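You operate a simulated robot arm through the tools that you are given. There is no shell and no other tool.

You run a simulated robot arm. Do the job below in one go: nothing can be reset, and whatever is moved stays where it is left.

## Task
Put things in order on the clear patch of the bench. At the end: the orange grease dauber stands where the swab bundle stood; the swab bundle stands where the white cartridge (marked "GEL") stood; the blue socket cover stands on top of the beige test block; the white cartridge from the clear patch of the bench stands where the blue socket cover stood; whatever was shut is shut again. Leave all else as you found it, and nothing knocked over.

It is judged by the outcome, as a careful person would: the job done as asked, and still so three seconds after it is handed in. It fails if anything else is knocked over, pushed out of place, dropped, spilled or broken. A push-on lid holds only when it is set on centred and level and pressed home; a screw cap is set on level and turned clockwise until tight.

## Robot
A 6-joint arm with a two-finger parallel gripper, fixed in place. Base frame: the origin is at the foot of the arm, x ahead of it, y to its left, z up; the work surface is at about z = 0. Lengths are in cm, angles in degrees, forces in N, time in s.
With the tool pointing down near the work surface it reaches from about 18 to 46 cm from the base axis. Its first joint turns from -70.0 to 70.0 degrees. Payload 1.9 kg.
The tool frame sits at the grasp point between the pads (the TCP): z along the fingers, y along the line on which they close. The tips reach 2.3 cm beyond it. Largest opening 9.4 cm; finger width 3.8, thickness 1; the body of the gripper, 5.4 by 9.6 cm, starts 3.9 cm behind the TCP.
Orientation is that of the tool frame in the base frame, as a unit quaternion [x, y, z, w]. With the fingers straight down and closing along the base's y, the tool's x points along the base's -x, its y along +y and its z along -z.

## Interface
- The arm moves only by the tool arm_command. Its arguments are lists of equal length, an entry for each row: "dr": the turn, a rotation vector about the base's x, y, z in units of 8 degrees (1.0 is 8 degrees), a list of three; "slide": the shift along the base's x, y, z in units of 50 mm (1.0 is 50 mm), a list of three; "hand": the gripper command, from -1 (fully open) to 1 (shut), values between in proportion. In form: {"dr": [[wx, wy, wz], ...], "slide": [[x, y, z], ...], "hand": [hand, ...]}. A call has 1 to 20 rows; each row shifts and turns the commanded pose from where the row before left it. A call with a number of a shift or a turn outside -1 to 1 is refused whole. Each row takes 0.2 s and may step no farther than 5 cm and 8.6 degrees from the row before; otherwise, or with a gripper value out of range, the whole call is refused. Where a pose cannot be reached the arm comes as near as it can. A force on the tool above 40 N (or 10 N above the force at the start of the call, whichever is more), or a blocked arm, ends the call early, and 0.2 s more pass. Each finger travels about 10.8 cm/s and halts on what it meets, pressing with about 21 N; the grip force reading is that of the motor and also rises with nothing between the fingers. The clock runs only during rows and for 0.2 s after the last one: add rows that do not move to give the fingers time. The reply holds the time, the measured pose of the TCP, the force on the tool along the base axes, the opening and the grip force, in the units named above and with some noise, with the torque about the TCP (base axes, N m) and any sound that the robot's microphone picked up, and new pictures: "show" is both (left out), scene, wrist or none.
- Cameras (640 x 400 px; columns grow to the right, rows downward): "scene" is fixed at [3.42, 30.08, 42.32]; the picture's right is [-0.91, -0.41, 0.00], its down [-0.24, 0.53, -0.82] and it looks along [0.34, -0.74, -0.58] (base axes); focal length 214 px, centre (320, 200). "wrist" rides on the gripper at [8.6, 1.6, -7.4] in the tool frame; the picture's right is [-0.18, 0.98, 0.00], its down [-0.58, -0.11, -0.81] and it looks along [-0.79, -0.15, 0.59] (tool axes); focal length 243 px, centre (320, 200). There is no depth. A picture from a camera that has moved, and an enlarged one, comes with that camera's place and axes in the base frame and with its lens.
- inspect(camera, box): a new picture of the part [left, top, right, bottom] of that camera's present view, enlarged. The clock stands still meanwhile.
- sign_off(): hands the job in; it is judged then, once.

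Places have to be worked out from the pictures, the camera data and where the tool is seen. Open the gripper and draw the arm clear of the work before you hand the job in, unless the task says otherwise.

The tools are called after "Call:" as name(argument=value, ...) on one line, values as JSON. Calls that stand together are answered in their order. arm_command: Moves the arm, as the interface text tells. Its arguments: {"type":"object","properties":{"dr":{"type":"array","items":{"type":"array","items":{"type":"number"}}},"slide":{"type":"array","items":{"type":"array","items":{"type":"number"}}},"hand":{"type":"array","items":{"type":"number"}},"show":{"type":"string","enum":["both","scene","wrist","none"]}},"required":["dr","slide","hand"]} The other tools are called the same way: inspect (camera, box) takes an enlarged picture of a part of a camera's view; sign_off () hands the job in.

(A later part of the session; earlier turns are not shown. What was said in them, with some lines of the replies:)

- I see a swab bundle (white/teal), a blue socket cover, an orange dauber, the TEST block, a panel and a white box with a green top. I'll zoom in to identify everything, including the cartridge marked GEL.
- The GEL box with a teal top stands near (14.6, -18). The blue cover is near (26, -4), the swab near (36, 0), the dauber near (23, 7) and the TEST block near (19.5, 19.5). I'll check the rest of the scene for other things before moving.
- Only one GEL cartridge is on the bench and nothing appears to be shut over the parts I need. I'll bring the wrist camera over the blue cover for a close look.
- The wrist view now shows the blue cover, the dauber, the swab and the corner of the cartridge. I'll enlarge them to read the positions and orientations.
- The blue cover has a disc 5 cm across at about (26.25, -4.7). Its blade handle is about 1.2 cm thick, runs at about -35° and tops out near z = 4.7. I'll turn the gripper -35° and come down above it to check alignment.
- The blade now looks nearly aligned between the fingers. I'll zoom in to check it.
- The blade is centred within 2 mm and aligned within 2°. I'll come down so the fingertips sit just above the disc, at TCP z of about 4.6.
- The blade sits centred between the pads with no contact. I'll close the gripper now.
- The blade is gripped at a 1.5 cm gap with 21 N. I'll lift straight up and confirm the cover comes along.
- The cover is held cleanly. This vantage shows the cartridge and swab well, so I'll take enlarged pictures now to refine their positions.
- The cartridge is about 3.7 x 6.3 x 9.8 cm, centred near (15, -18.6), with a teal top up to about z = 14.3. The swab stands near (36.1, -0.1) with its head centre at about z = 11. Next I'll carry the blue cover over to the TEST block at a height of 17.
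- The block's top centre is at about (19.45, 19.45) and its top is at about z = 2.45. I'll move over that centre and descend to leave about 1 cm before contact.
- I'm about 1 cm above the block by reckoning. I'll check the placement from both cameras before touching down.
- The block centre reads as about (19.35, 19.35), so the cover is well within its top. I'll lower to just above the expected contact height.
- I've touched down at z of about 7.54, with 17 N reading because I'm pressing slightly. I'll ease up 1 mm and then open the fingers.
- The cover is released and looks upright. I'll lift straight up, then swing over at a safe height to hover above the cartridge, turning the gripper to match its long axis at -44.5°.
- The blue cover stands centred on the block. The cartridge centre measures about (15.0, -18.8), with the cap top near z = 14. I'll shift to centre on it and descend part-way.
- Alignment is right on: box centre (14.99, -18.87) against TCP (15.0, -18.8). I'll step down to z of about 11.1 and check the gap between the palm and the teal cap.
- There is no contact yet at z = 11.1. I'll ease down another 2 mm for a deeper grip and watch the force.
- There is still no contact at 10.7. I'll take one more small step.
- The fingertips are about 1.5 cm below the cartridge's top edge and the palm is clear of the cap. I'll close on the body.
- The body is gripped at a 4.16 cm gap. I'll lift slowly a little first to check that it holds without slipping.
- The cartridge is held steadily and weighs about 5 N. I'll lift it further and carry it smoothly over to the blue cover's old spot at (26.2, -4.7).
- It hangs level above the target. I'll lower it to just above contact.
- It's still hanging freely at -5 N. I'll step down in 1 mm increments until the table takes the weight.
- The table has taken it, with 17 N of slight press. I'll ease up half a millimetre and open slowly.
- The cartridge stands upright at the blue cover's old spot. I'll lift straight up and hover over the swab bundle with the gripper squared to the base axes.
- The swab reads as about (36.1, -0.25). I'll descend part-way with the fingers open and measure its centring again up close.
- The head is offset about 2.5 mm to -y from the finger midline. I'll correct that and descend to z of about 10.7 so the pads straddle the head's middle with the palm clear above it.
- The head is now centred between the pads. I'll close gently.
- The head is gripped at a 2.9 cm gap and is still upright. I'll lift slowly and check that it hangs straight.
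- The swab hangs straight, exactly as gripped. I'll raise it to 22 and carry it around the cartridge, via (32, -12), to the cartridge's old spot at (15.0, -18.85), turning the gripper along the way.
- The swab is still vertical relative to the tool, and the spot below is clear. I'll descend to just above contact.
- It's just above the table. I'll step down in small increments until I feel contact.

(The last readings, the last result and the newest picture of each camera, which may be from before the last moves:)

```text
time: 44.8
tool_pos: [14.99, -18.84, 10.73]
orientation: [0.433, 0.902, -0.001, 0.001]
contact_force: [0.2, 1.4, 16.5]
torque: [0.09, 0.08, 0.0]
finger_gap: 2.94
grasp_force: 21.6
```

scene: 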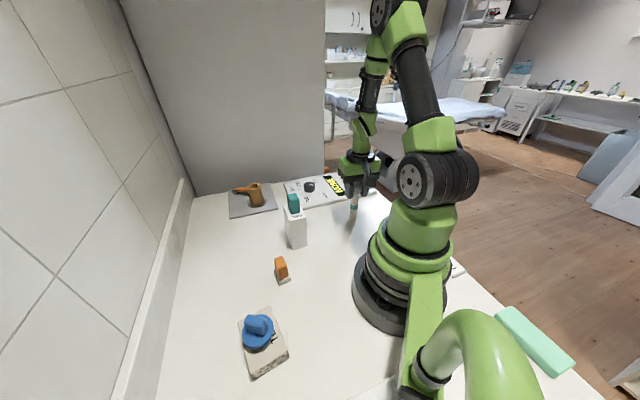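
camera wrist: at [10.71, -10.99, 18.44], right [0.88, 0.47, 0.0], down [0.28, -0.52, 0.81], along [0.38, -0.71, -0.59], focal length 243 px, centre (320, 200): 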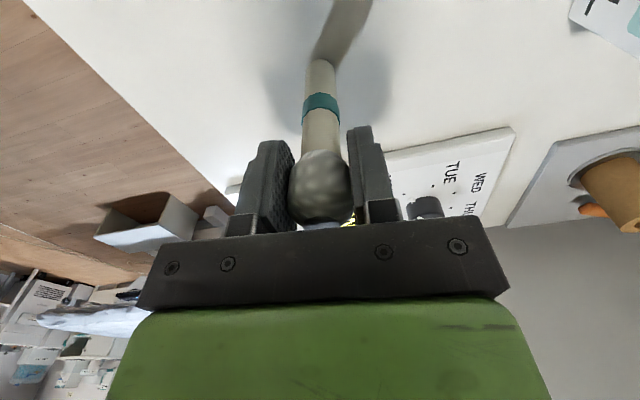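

I've touched down at 16 N. I'll ease up half a millimetre and then open slowly.

Call:
arm_command(dr=[[0, 0, 0], [0, 0, 0], [0, 0, 0], [0, 0, 0], [0, 0, 0], [0, 0, 0], [0, 0, 0]], slide=[[0, 0, 0.01], [0, 0, 0], [0, 0, 0], [0, 0, 0], [0, 0, 0], [0, 0, 0], [0, 0, 0]], hand=[1, 0.36, 0.3, 0.2, -0.2, -0.6, -1])

Call:
inspect(camera="scene", box=[310, 140, 410, 260])

```text
time: 46.4
tool_pos: [14.88, -18.8, 10.76]
orientation: [0.433, 0.901, 0.001, 0.0]
contact_force: [0.0, 0.0, 0.3]
torque: [0.02, -0.02, 0.01]
finger_gap: 9.41
grasp_force: 0.1
camera wrist: at [10.73, -11.03, 18.24], right [0.88, 0.47, 0.0], down [0.28, -0.52, 0.81], along [0.38, -0.71, -0.59], focal length 243 px, centre (320, 200)
```

scene: 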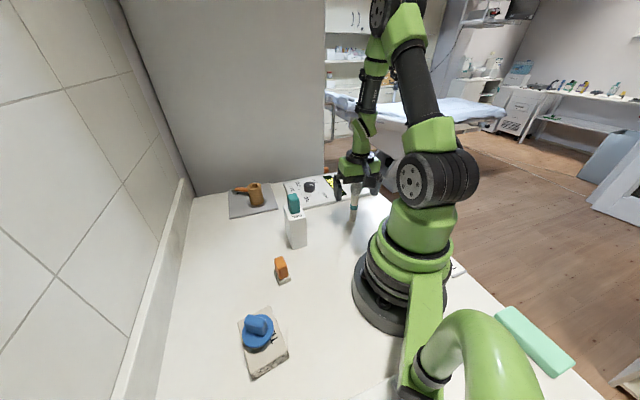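
wrist: 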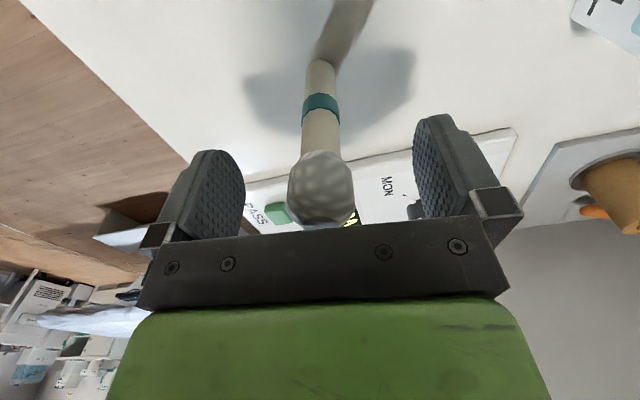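

```text
3.33 times, centred on (360, 200) of scene
camera zoom: at [3.42, 30.08, 42.32], right [-0.91, -0.41, 0.0], down [-0.24, 0.53, -0.82], along [0.34, -0.74, -0.58], focal length 715 px, centre (187, 200)
```

zoom: 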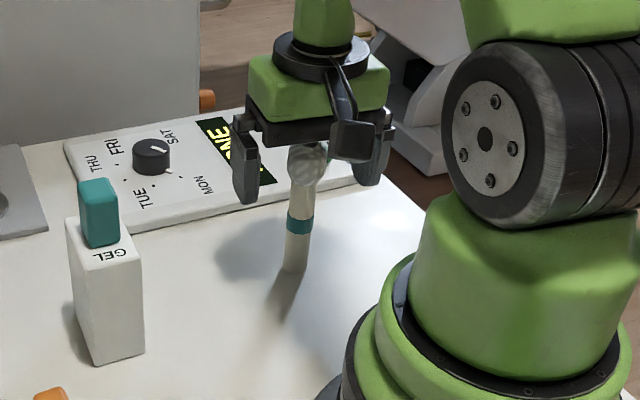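

The swab stands upright on its own. I'll lift straight up and travel to hover above the dauber with the gripper turned to -38.5°.

Call:
arm_command(dr=[[0, 0, 0], [0, 0, 0], [0, 0, 0], [0, 0, 0.4], [0, 0, 0.4], [0, 0, 0.4], [0, 0, 0.4], [0, 0, 0], [0, 0, 0], [0, 0, 0], [0, 0, 0], [0, 0, 0], [0, 0, 0], [0, 0, 0]], slide=[[0, 0, 0.2], [0, 0, 0.8], [0, 0, 1.0], [0.14, 0.436, 0.06], [0.24, 0.736, 0], [0.27, 0.836, 0], [0.27, 0.836, 0], [0.27, 0.836, 0], [0.25, 0.736, 0], [0.24, 0.736, 0], [0, 0, -0.7], [0, 0, -0.8], [0, 0, 0], [0, 0, 0]], hand=[-1, -1, -1, -1, -1, -1, -1, -1, -1, -1, -1, -1, -1, -1])

Call:
inspect(camera="scene", box=[310, 140, 410, 260])

Call:
inspect(camera="wrist", box=[240, 0, 400, 130])

```text
time: 49.4
tool_pos: [23.39, 7.16, 13.56]
orientation: [0.329, 0.944, 0.0, -0.001]
contact_force: [0.4, -0.3, 0.2]
torque: [0.01, 0.03, -0.01]
finger_gap: 9.41
grasp_force: 0.1
camera wrist: at [17.55, 13.76, 20.98], right [0.76, 0.65, 0.0], down [0.39, -0.45, 0.81], along [0.53, -0.61, -0.59], focal length 243 px, centre (320, 200)
```

scene: 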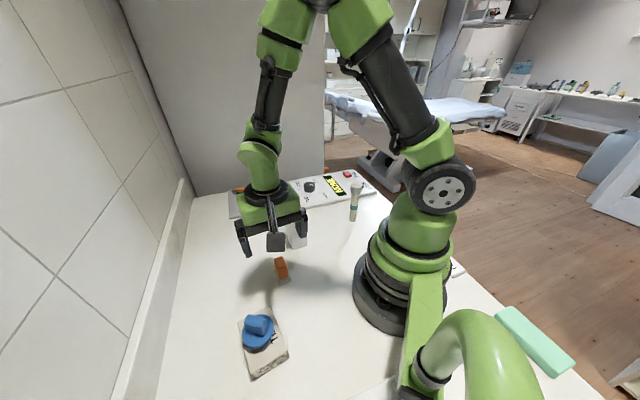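
wrist: 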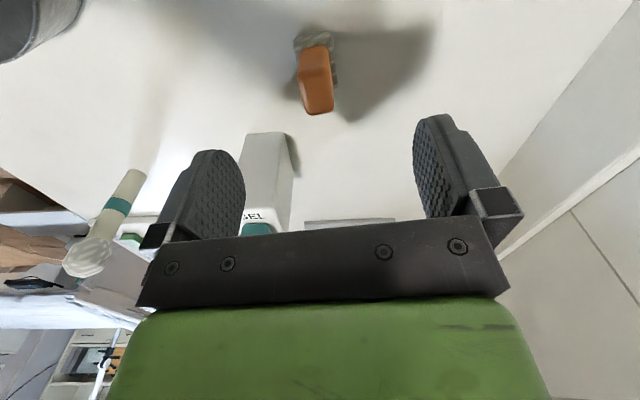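

```text
3.33 times, centred on (360, 200) of scene
camera zoom: at [3.42, 30.08, 42.32], right [-0.91, -0.41, 0.0], down [-0.24, 0.53, -0.82], along [0.34, -0.74, -0.58], focal length 715 px, centre (187, 200)
```

zoom: 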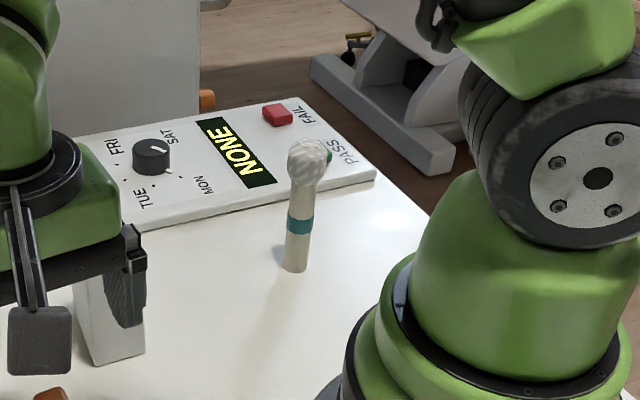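

```text
3.08 times, centred on (320, 65) of wrist
camera zoom: at [17.55, 13.76, 20.98], right [0.76, 0.65, 0.0], down [0.39, -0.45, 0.81], along [0.53, -0.61, -0.59], focal length 746 px, centre (320, 615)
```

zoom: 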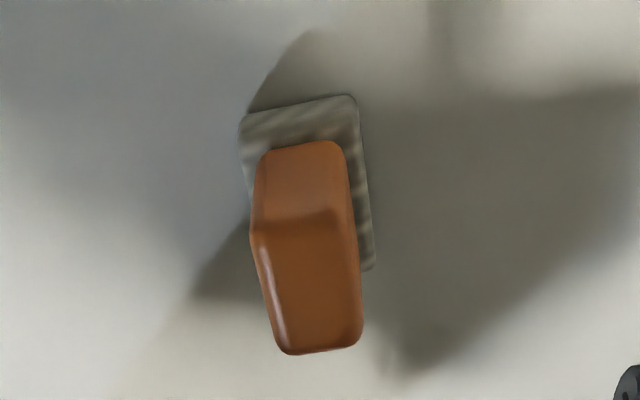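

The swab stands upright at the cartridge's old spot. The dauber handle is centred at about (23.42, 6.8), runs at -40° and tops out near z = 5.3. I'll correct the small offset and descend around it.

Call:
arm_command(dr=[[0, 0, -0.19], [0, 0, 0], [0, 0, 0], [0, 0, 0], [0, 0, 0], [0, 0, 0]], slide=[[0.006, -0.055, -0.2], [0, 0, -0.4], [0, 0, -0.4], [0, 0, -0.3], [0, 0, -0.2], [0, 0, 0]], hand=[-1, -1, -1, -1, -1, -1])

Call:
inspect(camera="wrist", box=[160, 20, 480, 240])

Call:
inspect(camera="scene", box=[220, 180, 340, 300])

```text
time: 50.8
tool_pos: [23.54, 6.79, 6.07]
orientation: [0.343, 0.939, 0.0, 0.001]
contact_force: [0.7, -0.2, -0.4]
torque: [0.01, 0.01, 0.02]
finger_gap: 9.4
grasp_force: 0.1
camera wrist: at [17.79, 13.6, 13.49], right [0.77, 0.63, 0.0], down [0.37, -0.46, 0.81], along [0.51, -0.62, -0.59], focal length 243 px, centre (320, 200)
```

scene: 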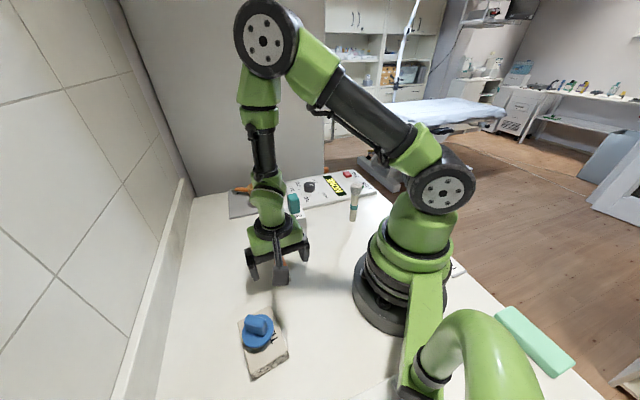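
wrist: 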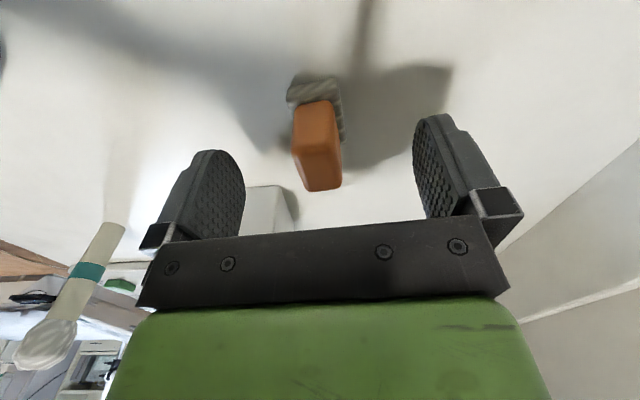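

```text
1.82 times, centred on (320, 130) of wrist
camera zoom: at [17.79, 13.6, 13.49], right [0.77, 0.63, 0.0], down [0.37, -0.46, 0.81], along [0.51, -0.62, -0.59], focal length 441 px, centre (320, 327)
```

zoom: 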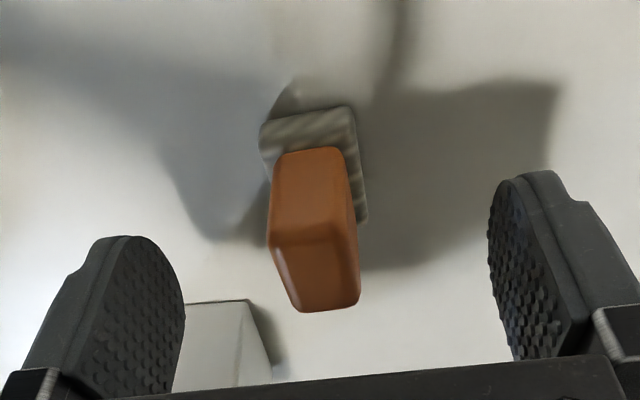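

```text
3.33 times, centred on (280, 240) of scene
camera zoom: at [3.42, 30.08, 42.32], right [-0.91, -0.41, 0.0], down [-0.24, 0.53, -0.82], along [0.34, -0.74, -0.58], focal length 715 px, centre (453, 67)
```

zoom: 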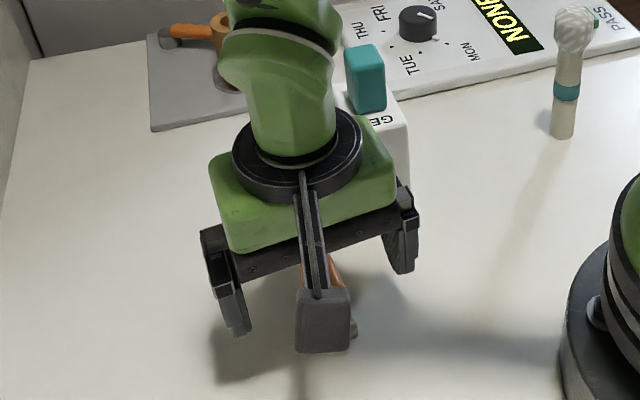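

The handle is centred within about 1 mm and the yaw matches. I'll go down to z of about 4.3 and close.

Call:
arm_command(dr=[[0, 0, 0], [0, 0, 0], [0, 0, 0], [0, 0, 0], [0, 0, 0], [0, 0, 0], [0, 0, 0], [0, 0, 0], [0, 0, 0]], slide=[[-0.016, -0.018, -0.14], [0, 0, -0.14], [0, 0, -0.06], [0, 0, 0], [0, 0, 0], [0, 0, 0], [0, 0, 0], [0, 0, 0], [0, 0, 0]], hand=[-1, -1, -1, -1, -0.4, 0.1, 0.5, 1, 1])

Call:
inspect(camera="wrist", box=[160, 20, 480, 240])

```text
time: 52.8
tool_pos: [23.27, 6.63, 4.33]
orientation: [0.342, 0.94, 0.0, 0.0]
contact_force: [-0.1, -0.1, 1.6]
torque: [-0.03, -0.01, 0.0]
finger_gap: 2.11
grasp_force: 21.0
camera wrist: at [17.65, 13.47, 11.8], right [0.77, 0.63, 0.0], down [0.37, -0.46, 0.81], along [0.51, -0.62, -0.59], focal length 243 px, centre (320, 200)
```

scene: 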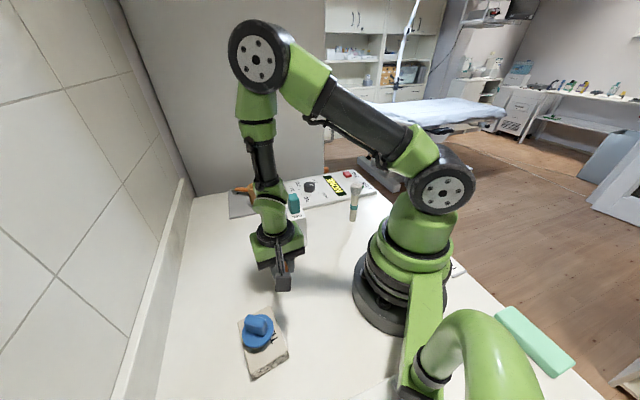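
wrist: 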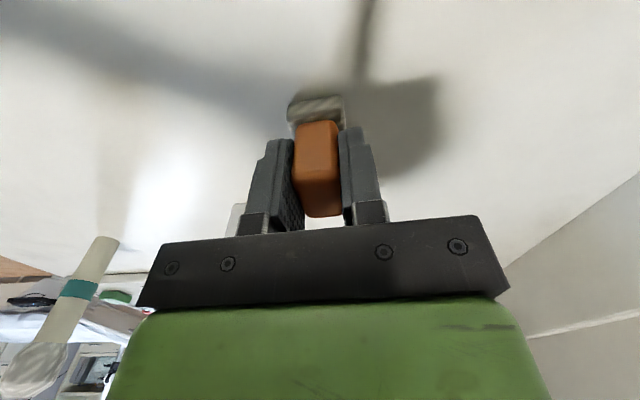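

```text
1.82 times, centred on (320, 130) of wrist
camera zoom: at [17.65, 13.47, 11.8], right [0.77, 0.63, 0.0], down [0.37, -0.46, 0.81], along [0.51, -0.62, -0.59], focal length 441 px, centre (320, 327)
```

zoom: 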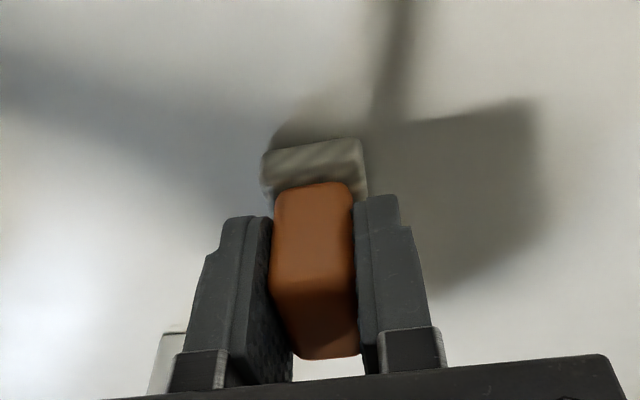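

The dauber is gripped at a 2.1 cm gap. I'll lift it and carry it to the swab's old spot at (36.05, -0.42), keeping this yaw because it keeps the camera arm clear of the cartridge.

Call:
arm_command(dr=[[0, 0, 0], [0, 0, 0], [0, 0, 0], [0, 0, 0], [0, 0, 0], [0, 0, 0], [0, 0, 0], [0, 0, 0], [0, 0, 0], [0, 0, 0], [0, 0, 0], [0, 0, 0]], slide=[[0, 0, 0.1], [0, 0, 0.35], [0, 0, 0.5], [0, 0, 0.35], [0.254, -0.14, 0.1], [0.508, -0.279, 0], [0.559, -0.307, 0], [0.508, -0.279, 0], [0.457, -0.251, 0], [0.254, -0.141, 0], [0, 0, 0], [0, 0, 0]], hand=[1, 1, 1, 1, 1, 1, 1, 1, 1, 1, 1, 1])

Call:
inspect(camera="scene", box=[200, 150, 320, 270])

Call:
inspect(camera="wrist", box=[160, 20, 480, 240])

```text
time: 55.4
tool_pos: [36.09, -0.47, 11.31]
orientation: [0.341, 0.94, 0.001, -0.001]
contact_force: [0.1, 0.3, 0.4]
torque: [0.01, -0.01, -0.05]
finger_gap: 2.12
grasp_force: 21.0
camera wrist: at [30.41, 6.38, 18.8], right [0.77, 0.63, 0.0], down [0.37, -0.46, 0.81], along [0.51, -0.62, -0.59], focal length 243 px, centre (320, 200)
```

scene: 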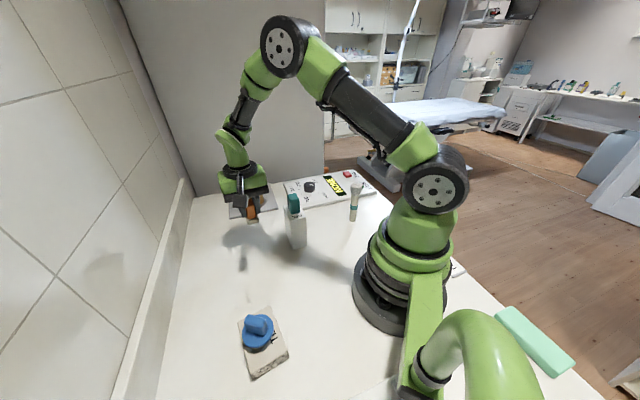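
wrist: 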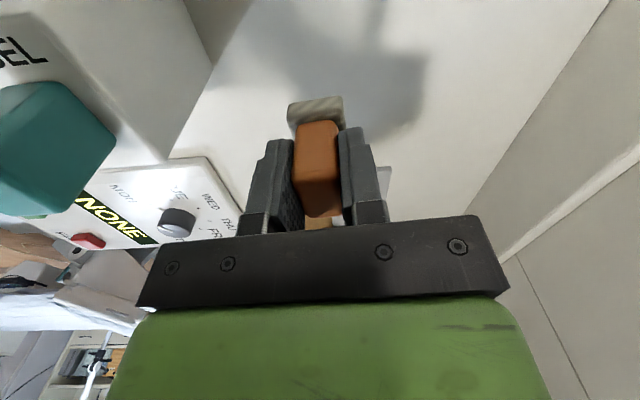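

```text
3.33 times, centred on (260, 210) of scene
camera zoom: at [3.42, 30.08, 42.32], right [-0.91, -0.41, 0.0], down [-0.24, 0.53, -0.82], along [0.34, -0.74, -0.58], focal length 715 px, centre (520, 167)
```

zoom: 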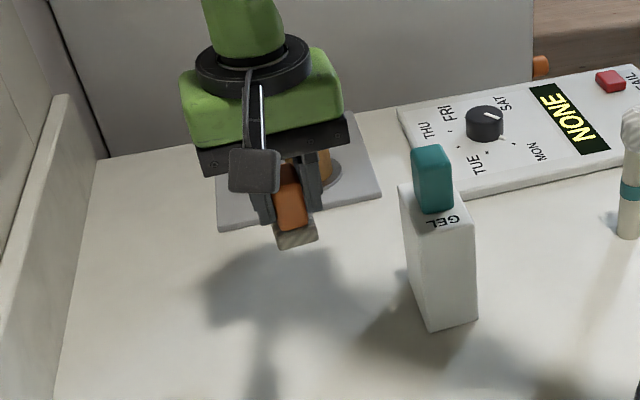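

```text
1.82 times, centred on (320, 130) of wrist
camera zoom: at [30.41, 6.38, 18.8], right [0.77, 0.63, 0.0], down [0.37, -0.46, 0.81], along [0.51, -0.62, -0.59], focal length 441 px, centre (320, 327)
```

zoom: 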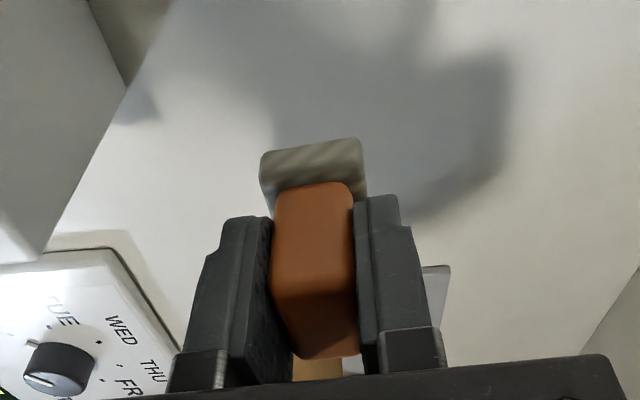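

It's directly over the target and held firmly. I'll lower it to just above the table.

Call:
arm_command(dr=[[0, 0, 0], [0, 0, 0], [0, 0, 0], [0, 0, 0], [0, 0, 0], [0, 0, 0], [0, 0, 0]], slide=[[0, 0, -0.2], [0, 0, -0.35], [0, 0, -0.35], [0, 0, -0.25], [0, 0, -0.15], [0, 0, -0.06], [0, 0, 0]], hand=[1, 1, 1, 1, 1, 1, 1])

Call:
inspect(camera="scene", box=[200, 150, 320, 270])

```text
time: 57.0
tool_pos: [36.11, -0.46, 4.57]
orientation: [0.343, 0.939, 0.0, 0.001]
contact_force: [0.5, 0.8, 0.6]
torque: [-0.02, 0.02, -0.02]
finger_gap: 2.1
grasp_force: 20.6
camera wrist: at [30.39, 6.37, 12.04], right [0.77, 0.63, 0.0], down [0.37, -0.46, 0.81], along [0.51, -0.62, -0.59], focal length 243 px, centre (320, 200)
```

scene: 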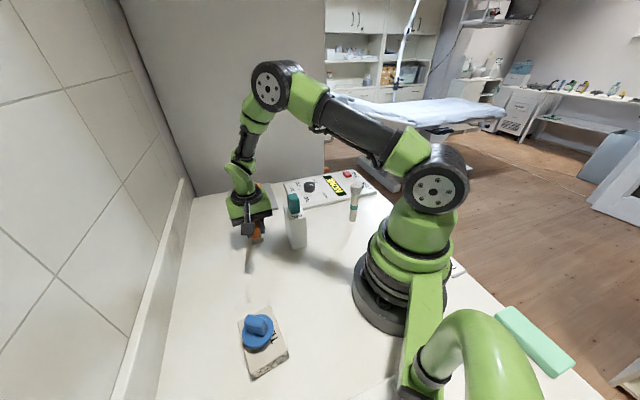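
wrist: 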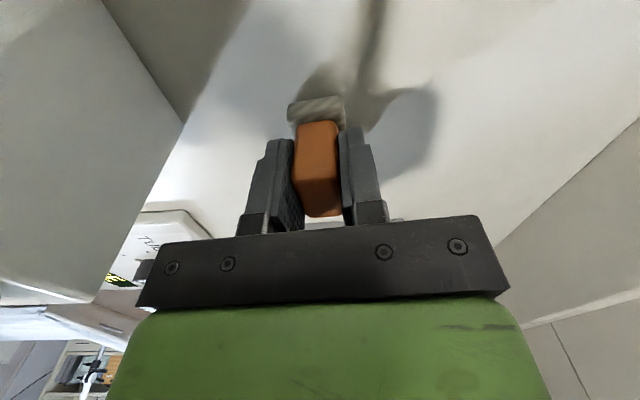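

```text
3.33 times, centred on (260, 210) of scene
camera zoom: at [3.42, 30.08, 42.32], right [-0.91, -0.41, 0.0], down [-0.24, 0.53, -0.82], along [0.34, -0.74, -0.58], focal length 715 px, centre (520, 167)
```

zoom: 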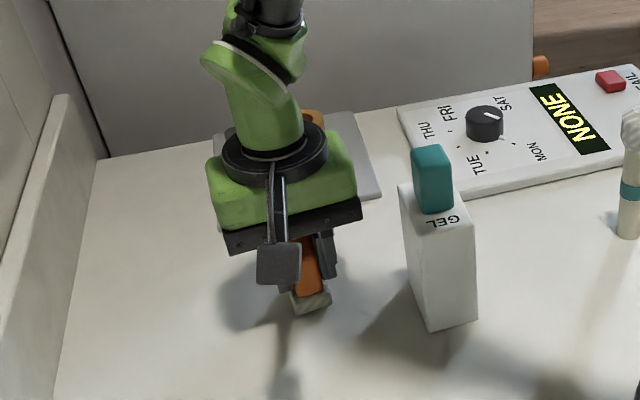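

Commanded z is 4.53 and contact is expected near 4.33. I'll step down gently until it touches.

Call:
arm_command(dr=[[0, 0, 0], [0, 0, 0], [0, 0, 0]], slide=[[0, 0, -0.02], [0, 0, -0.02], [0, 0, 0]], hand=[1, 1, 1], show="none")

```text
time: 57.8
tool_pos: [36.09, -0.55, 4.55]
orientation: [0.342, 0.94, 0.0, 0.0]
contact_force: [-0.5, -0.6, 0.0]
torque: [0.0, -0.02, -0.03]
finger_gap: 2.15
grasp_force: 21.0
```

Call:
arm_command(dr=[[0, 0, 0], [0, 0, 0]], slide=[[0, 0, -0.015], [0, 0, 0]], hand=[1, 1], show="none")

```text
time: 58.4
tool_pos: [36.13, -0.46, 4.29]
orientation: [0.342, 0.94, 0.0, 0.002]
contact_force: [-5.9, 1.8, 17.3]
torque: [0.03, 0.21, -0.05]
finger_gap: 2.14
grasp_force: 21.0
```

I've touched down. I'll ease up slightly and open part-way to release.

Call:
arm_command(dr=[[0, 0, 0], [0, 0, 0], [0, 0, 0], [0, 0, 0], [0, 0, 0], [0, 0, 0]], slide=[[0, 0, 0.012], [0, 0, 0], [0, 0, 0], [0, 0, 0], [0, 0, 0], [0, 0, 0]], hand=[1, 0.53, 0.45, 0.2, -0.1, -0.3])

Call:
inspect(camera="wrist", box=[160, 20, 480, 240])

Call:
inspect(camera="scene", box=[200, 150, 320, 270])

```text
time: 59.8
tool_pos: [36.18, -0.49, 4.41]
orientation: [0.342, 0.94, 0.0, 0.0]
contact_force: [-0.7, -0.5, -0.6]
torque: [-0.02, -0.05, 0.01]
finger_gap: 6.1
grasp_force: 0.1
camera wrist: at [30.41, 6.37, 11.81], right [0.77, 0.63, 0.0], down [0.37, -0.46, 0.81], along [0.51, -0.62, -0.59], focal length 243 px, centre (320, 200)
```

scene: 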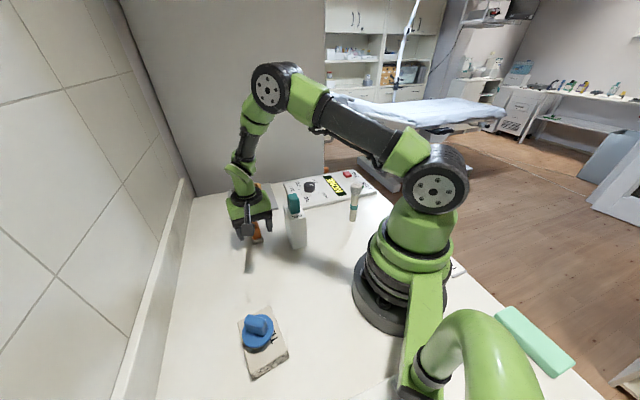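
wrist: 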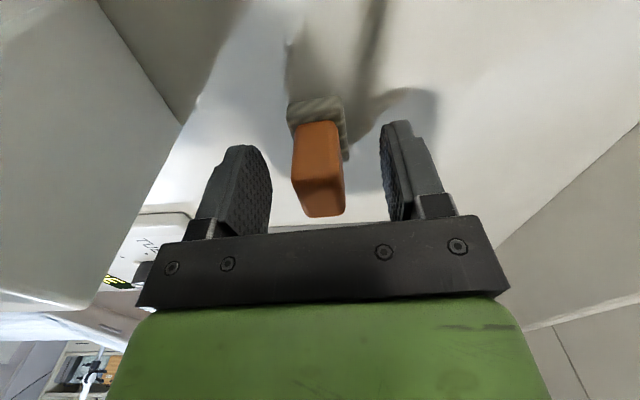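

```text
1.82 times, centred on (320, 130) of wrist
camera zoom: at [30.41, 6.37, 11.81], right [0.77, 0.63, 0.0], down [0.37, -0.46, 0.81], along [0.51, -0.62, -0.59], focal length 441 px, centre (320, 327)
```

zoom: 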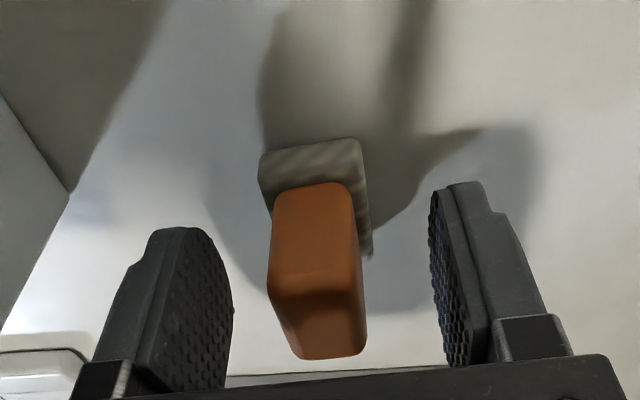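

```text
3.33 times, centred on (260, 210) of scene
camera zoom: at [3.42, 30.08, 42.32], right [-0.91, -0.41, 0.0], down [-0.24, 0.53, -0.82], along [0.34, -0.74, -0.58], focal length 715 px, centre (520, 167)
```

zoom: 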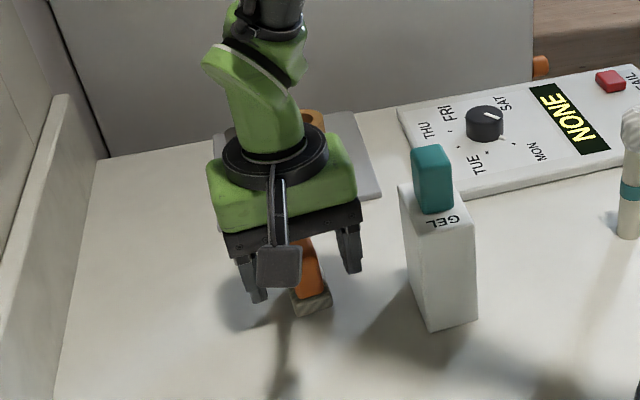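

The dauber stands free and upright. I'll lift straight up, open fully and withdraw to the starting pose for a final check.

Call:
arm_command(dr=[[0, 0, 0], [0, 0, 0], [0, 0, 0], [0, 0, 0], [0, 0, 0], [0, 0, 0.835], [0, 0, 0.835], [0, 0, 0.835], [0, 0, 0.835], [0, 0, 0.835], [0, 0, 0.835], [0, 0, 0], [0, 0, 0]], slide=[[0, 0, 0.2], [0, 0, 0.7], [0, 0, 0.9], [0, 0, 0.9], [0, 0, 0.5], [-0.5, 0.35, 0.4], [-0.55, 0.375, 0.45], [-0.55, 0.375, 0.45], [-0.55, 0.375, 0.45], [0, 0, 0.1], [0, 0, 0], [0, 0, 0], [0, 0, 0]], hand=[-0.3, -0.3, -0.3, -0.5, -1, -1, -1, -1, -1, -1, -1, -1, -1])

Call:
inspect(camera="scene", box=[200, 160, 400, 290])

Call:
inspect(camera="scene", box=[210, 280, 320, 390])

Call:
inspect(camera="wrist", box=[0, 0, 400, 250])

```text
time: 62.6
tool_pos: [25.31, 7.07, 29.67]
orientation: [-0.001, 1.0, 0.0, 0.001]
contact_force: [-0.3, -0.2, -0.2]
torque: [0.0, -0.01, -0.01]
finger_gap: 9.41
grasp_force: 0.1
camera wrist: at [16.53, 8.51, 37.03], right [0.18, 0.98, 0.0], down [0.58, -0.11, 0.81], along [0.79, -0.15, -0.59], focal length 243 px, centre (320, 200)
```

scene: 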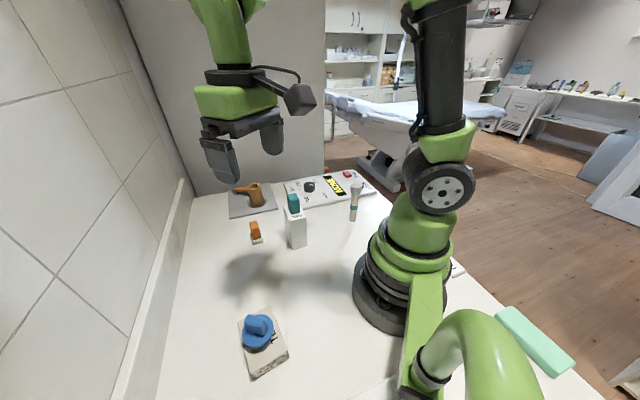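
wrist: 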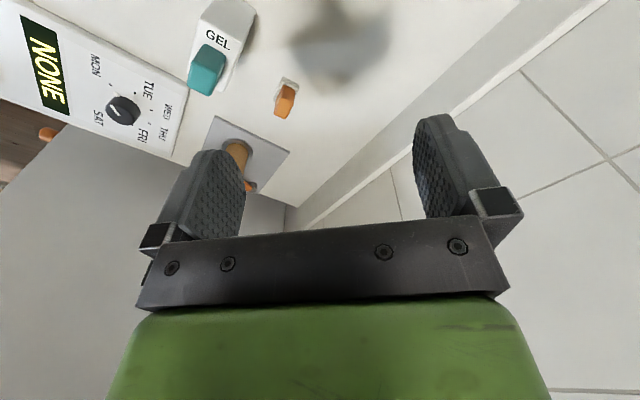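

```text
3.08 times, centred on (300, 225) of scene
camera zoom: at [3.42, 30.08, 42.32], right [-0.91, -0.41, 0.0], down [-0.24, 0.53, -0.82], along [0.34, -0.74, -0.58], focal length 660 px, centre (382, 123)
```

zoom: 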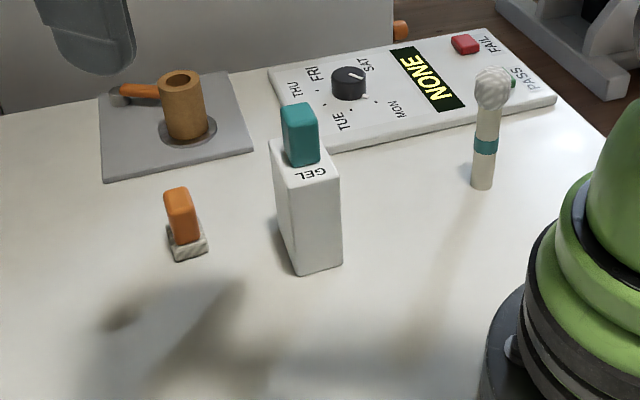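

```text
3.64 times, centred on (265, 335) of scene
camera zoom: at [3.42, 30.08, 42.32], right [-0.91, -0.41, 0.0], down [-0.24, 0.53, -0.82], along [0.34, -0.74, -0.58], focal length 780 px, centre (520, -291)
```

zoom: 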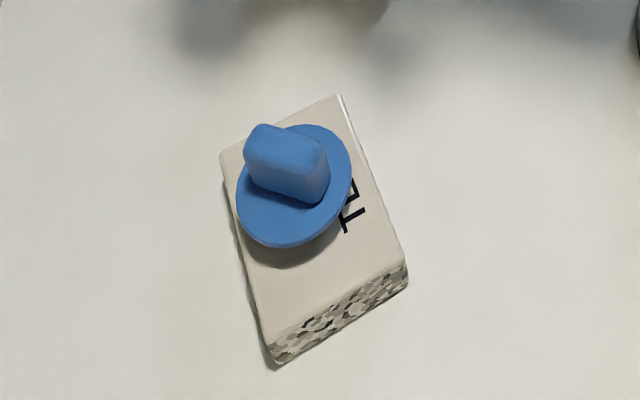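

```text
1.60 times, centred on (200, 125) of wrist
camera zoom: at [16.53, 8.51, 37.03], right [0.18, 0.98, 0.0], down [0.58, -0.11, 0.81], along [0.79, -0.15, -0.59], focal length 388 px, centre (512, 320)
```

zoom: 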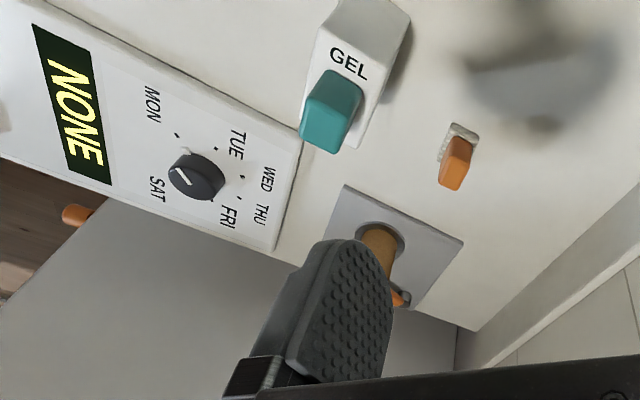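

Everything checks out in the final views:
- The dauber stands at the swab's old spot.
- The swab bundle stands at the cartridge's old spot.
- The cartridge stands at the blue cover's old spot.
- The blue cover sits on the TEST block, which has not moved.
- The panel and fixture look unchanged, and nothing was left open.

The gripper is open and the arm is clear, so I'm handing the job in.

Call:
sign_off()

```text
The job is handed in.
```

The job is done and handed in; the last camera views before sign-off showed everything upright and in place.

- **Orange dauber:** stands where the swab bundle stood.
- **Swab bundle:** stands where the white GEL cartridge stood.
- **Blue socket cover:** sits centred on top of the beige TEST block, which has not moved.
- **White GEL cartridge:** stands where the blue socket cover stood, with its teal top still on.

I found nothing shut that had to be opened, so nothing needed closing again. I left the dial panel and the brown fixture alone, and they look unchanged. The gripper is open and the arm is back at its starting pose, clear of the work.
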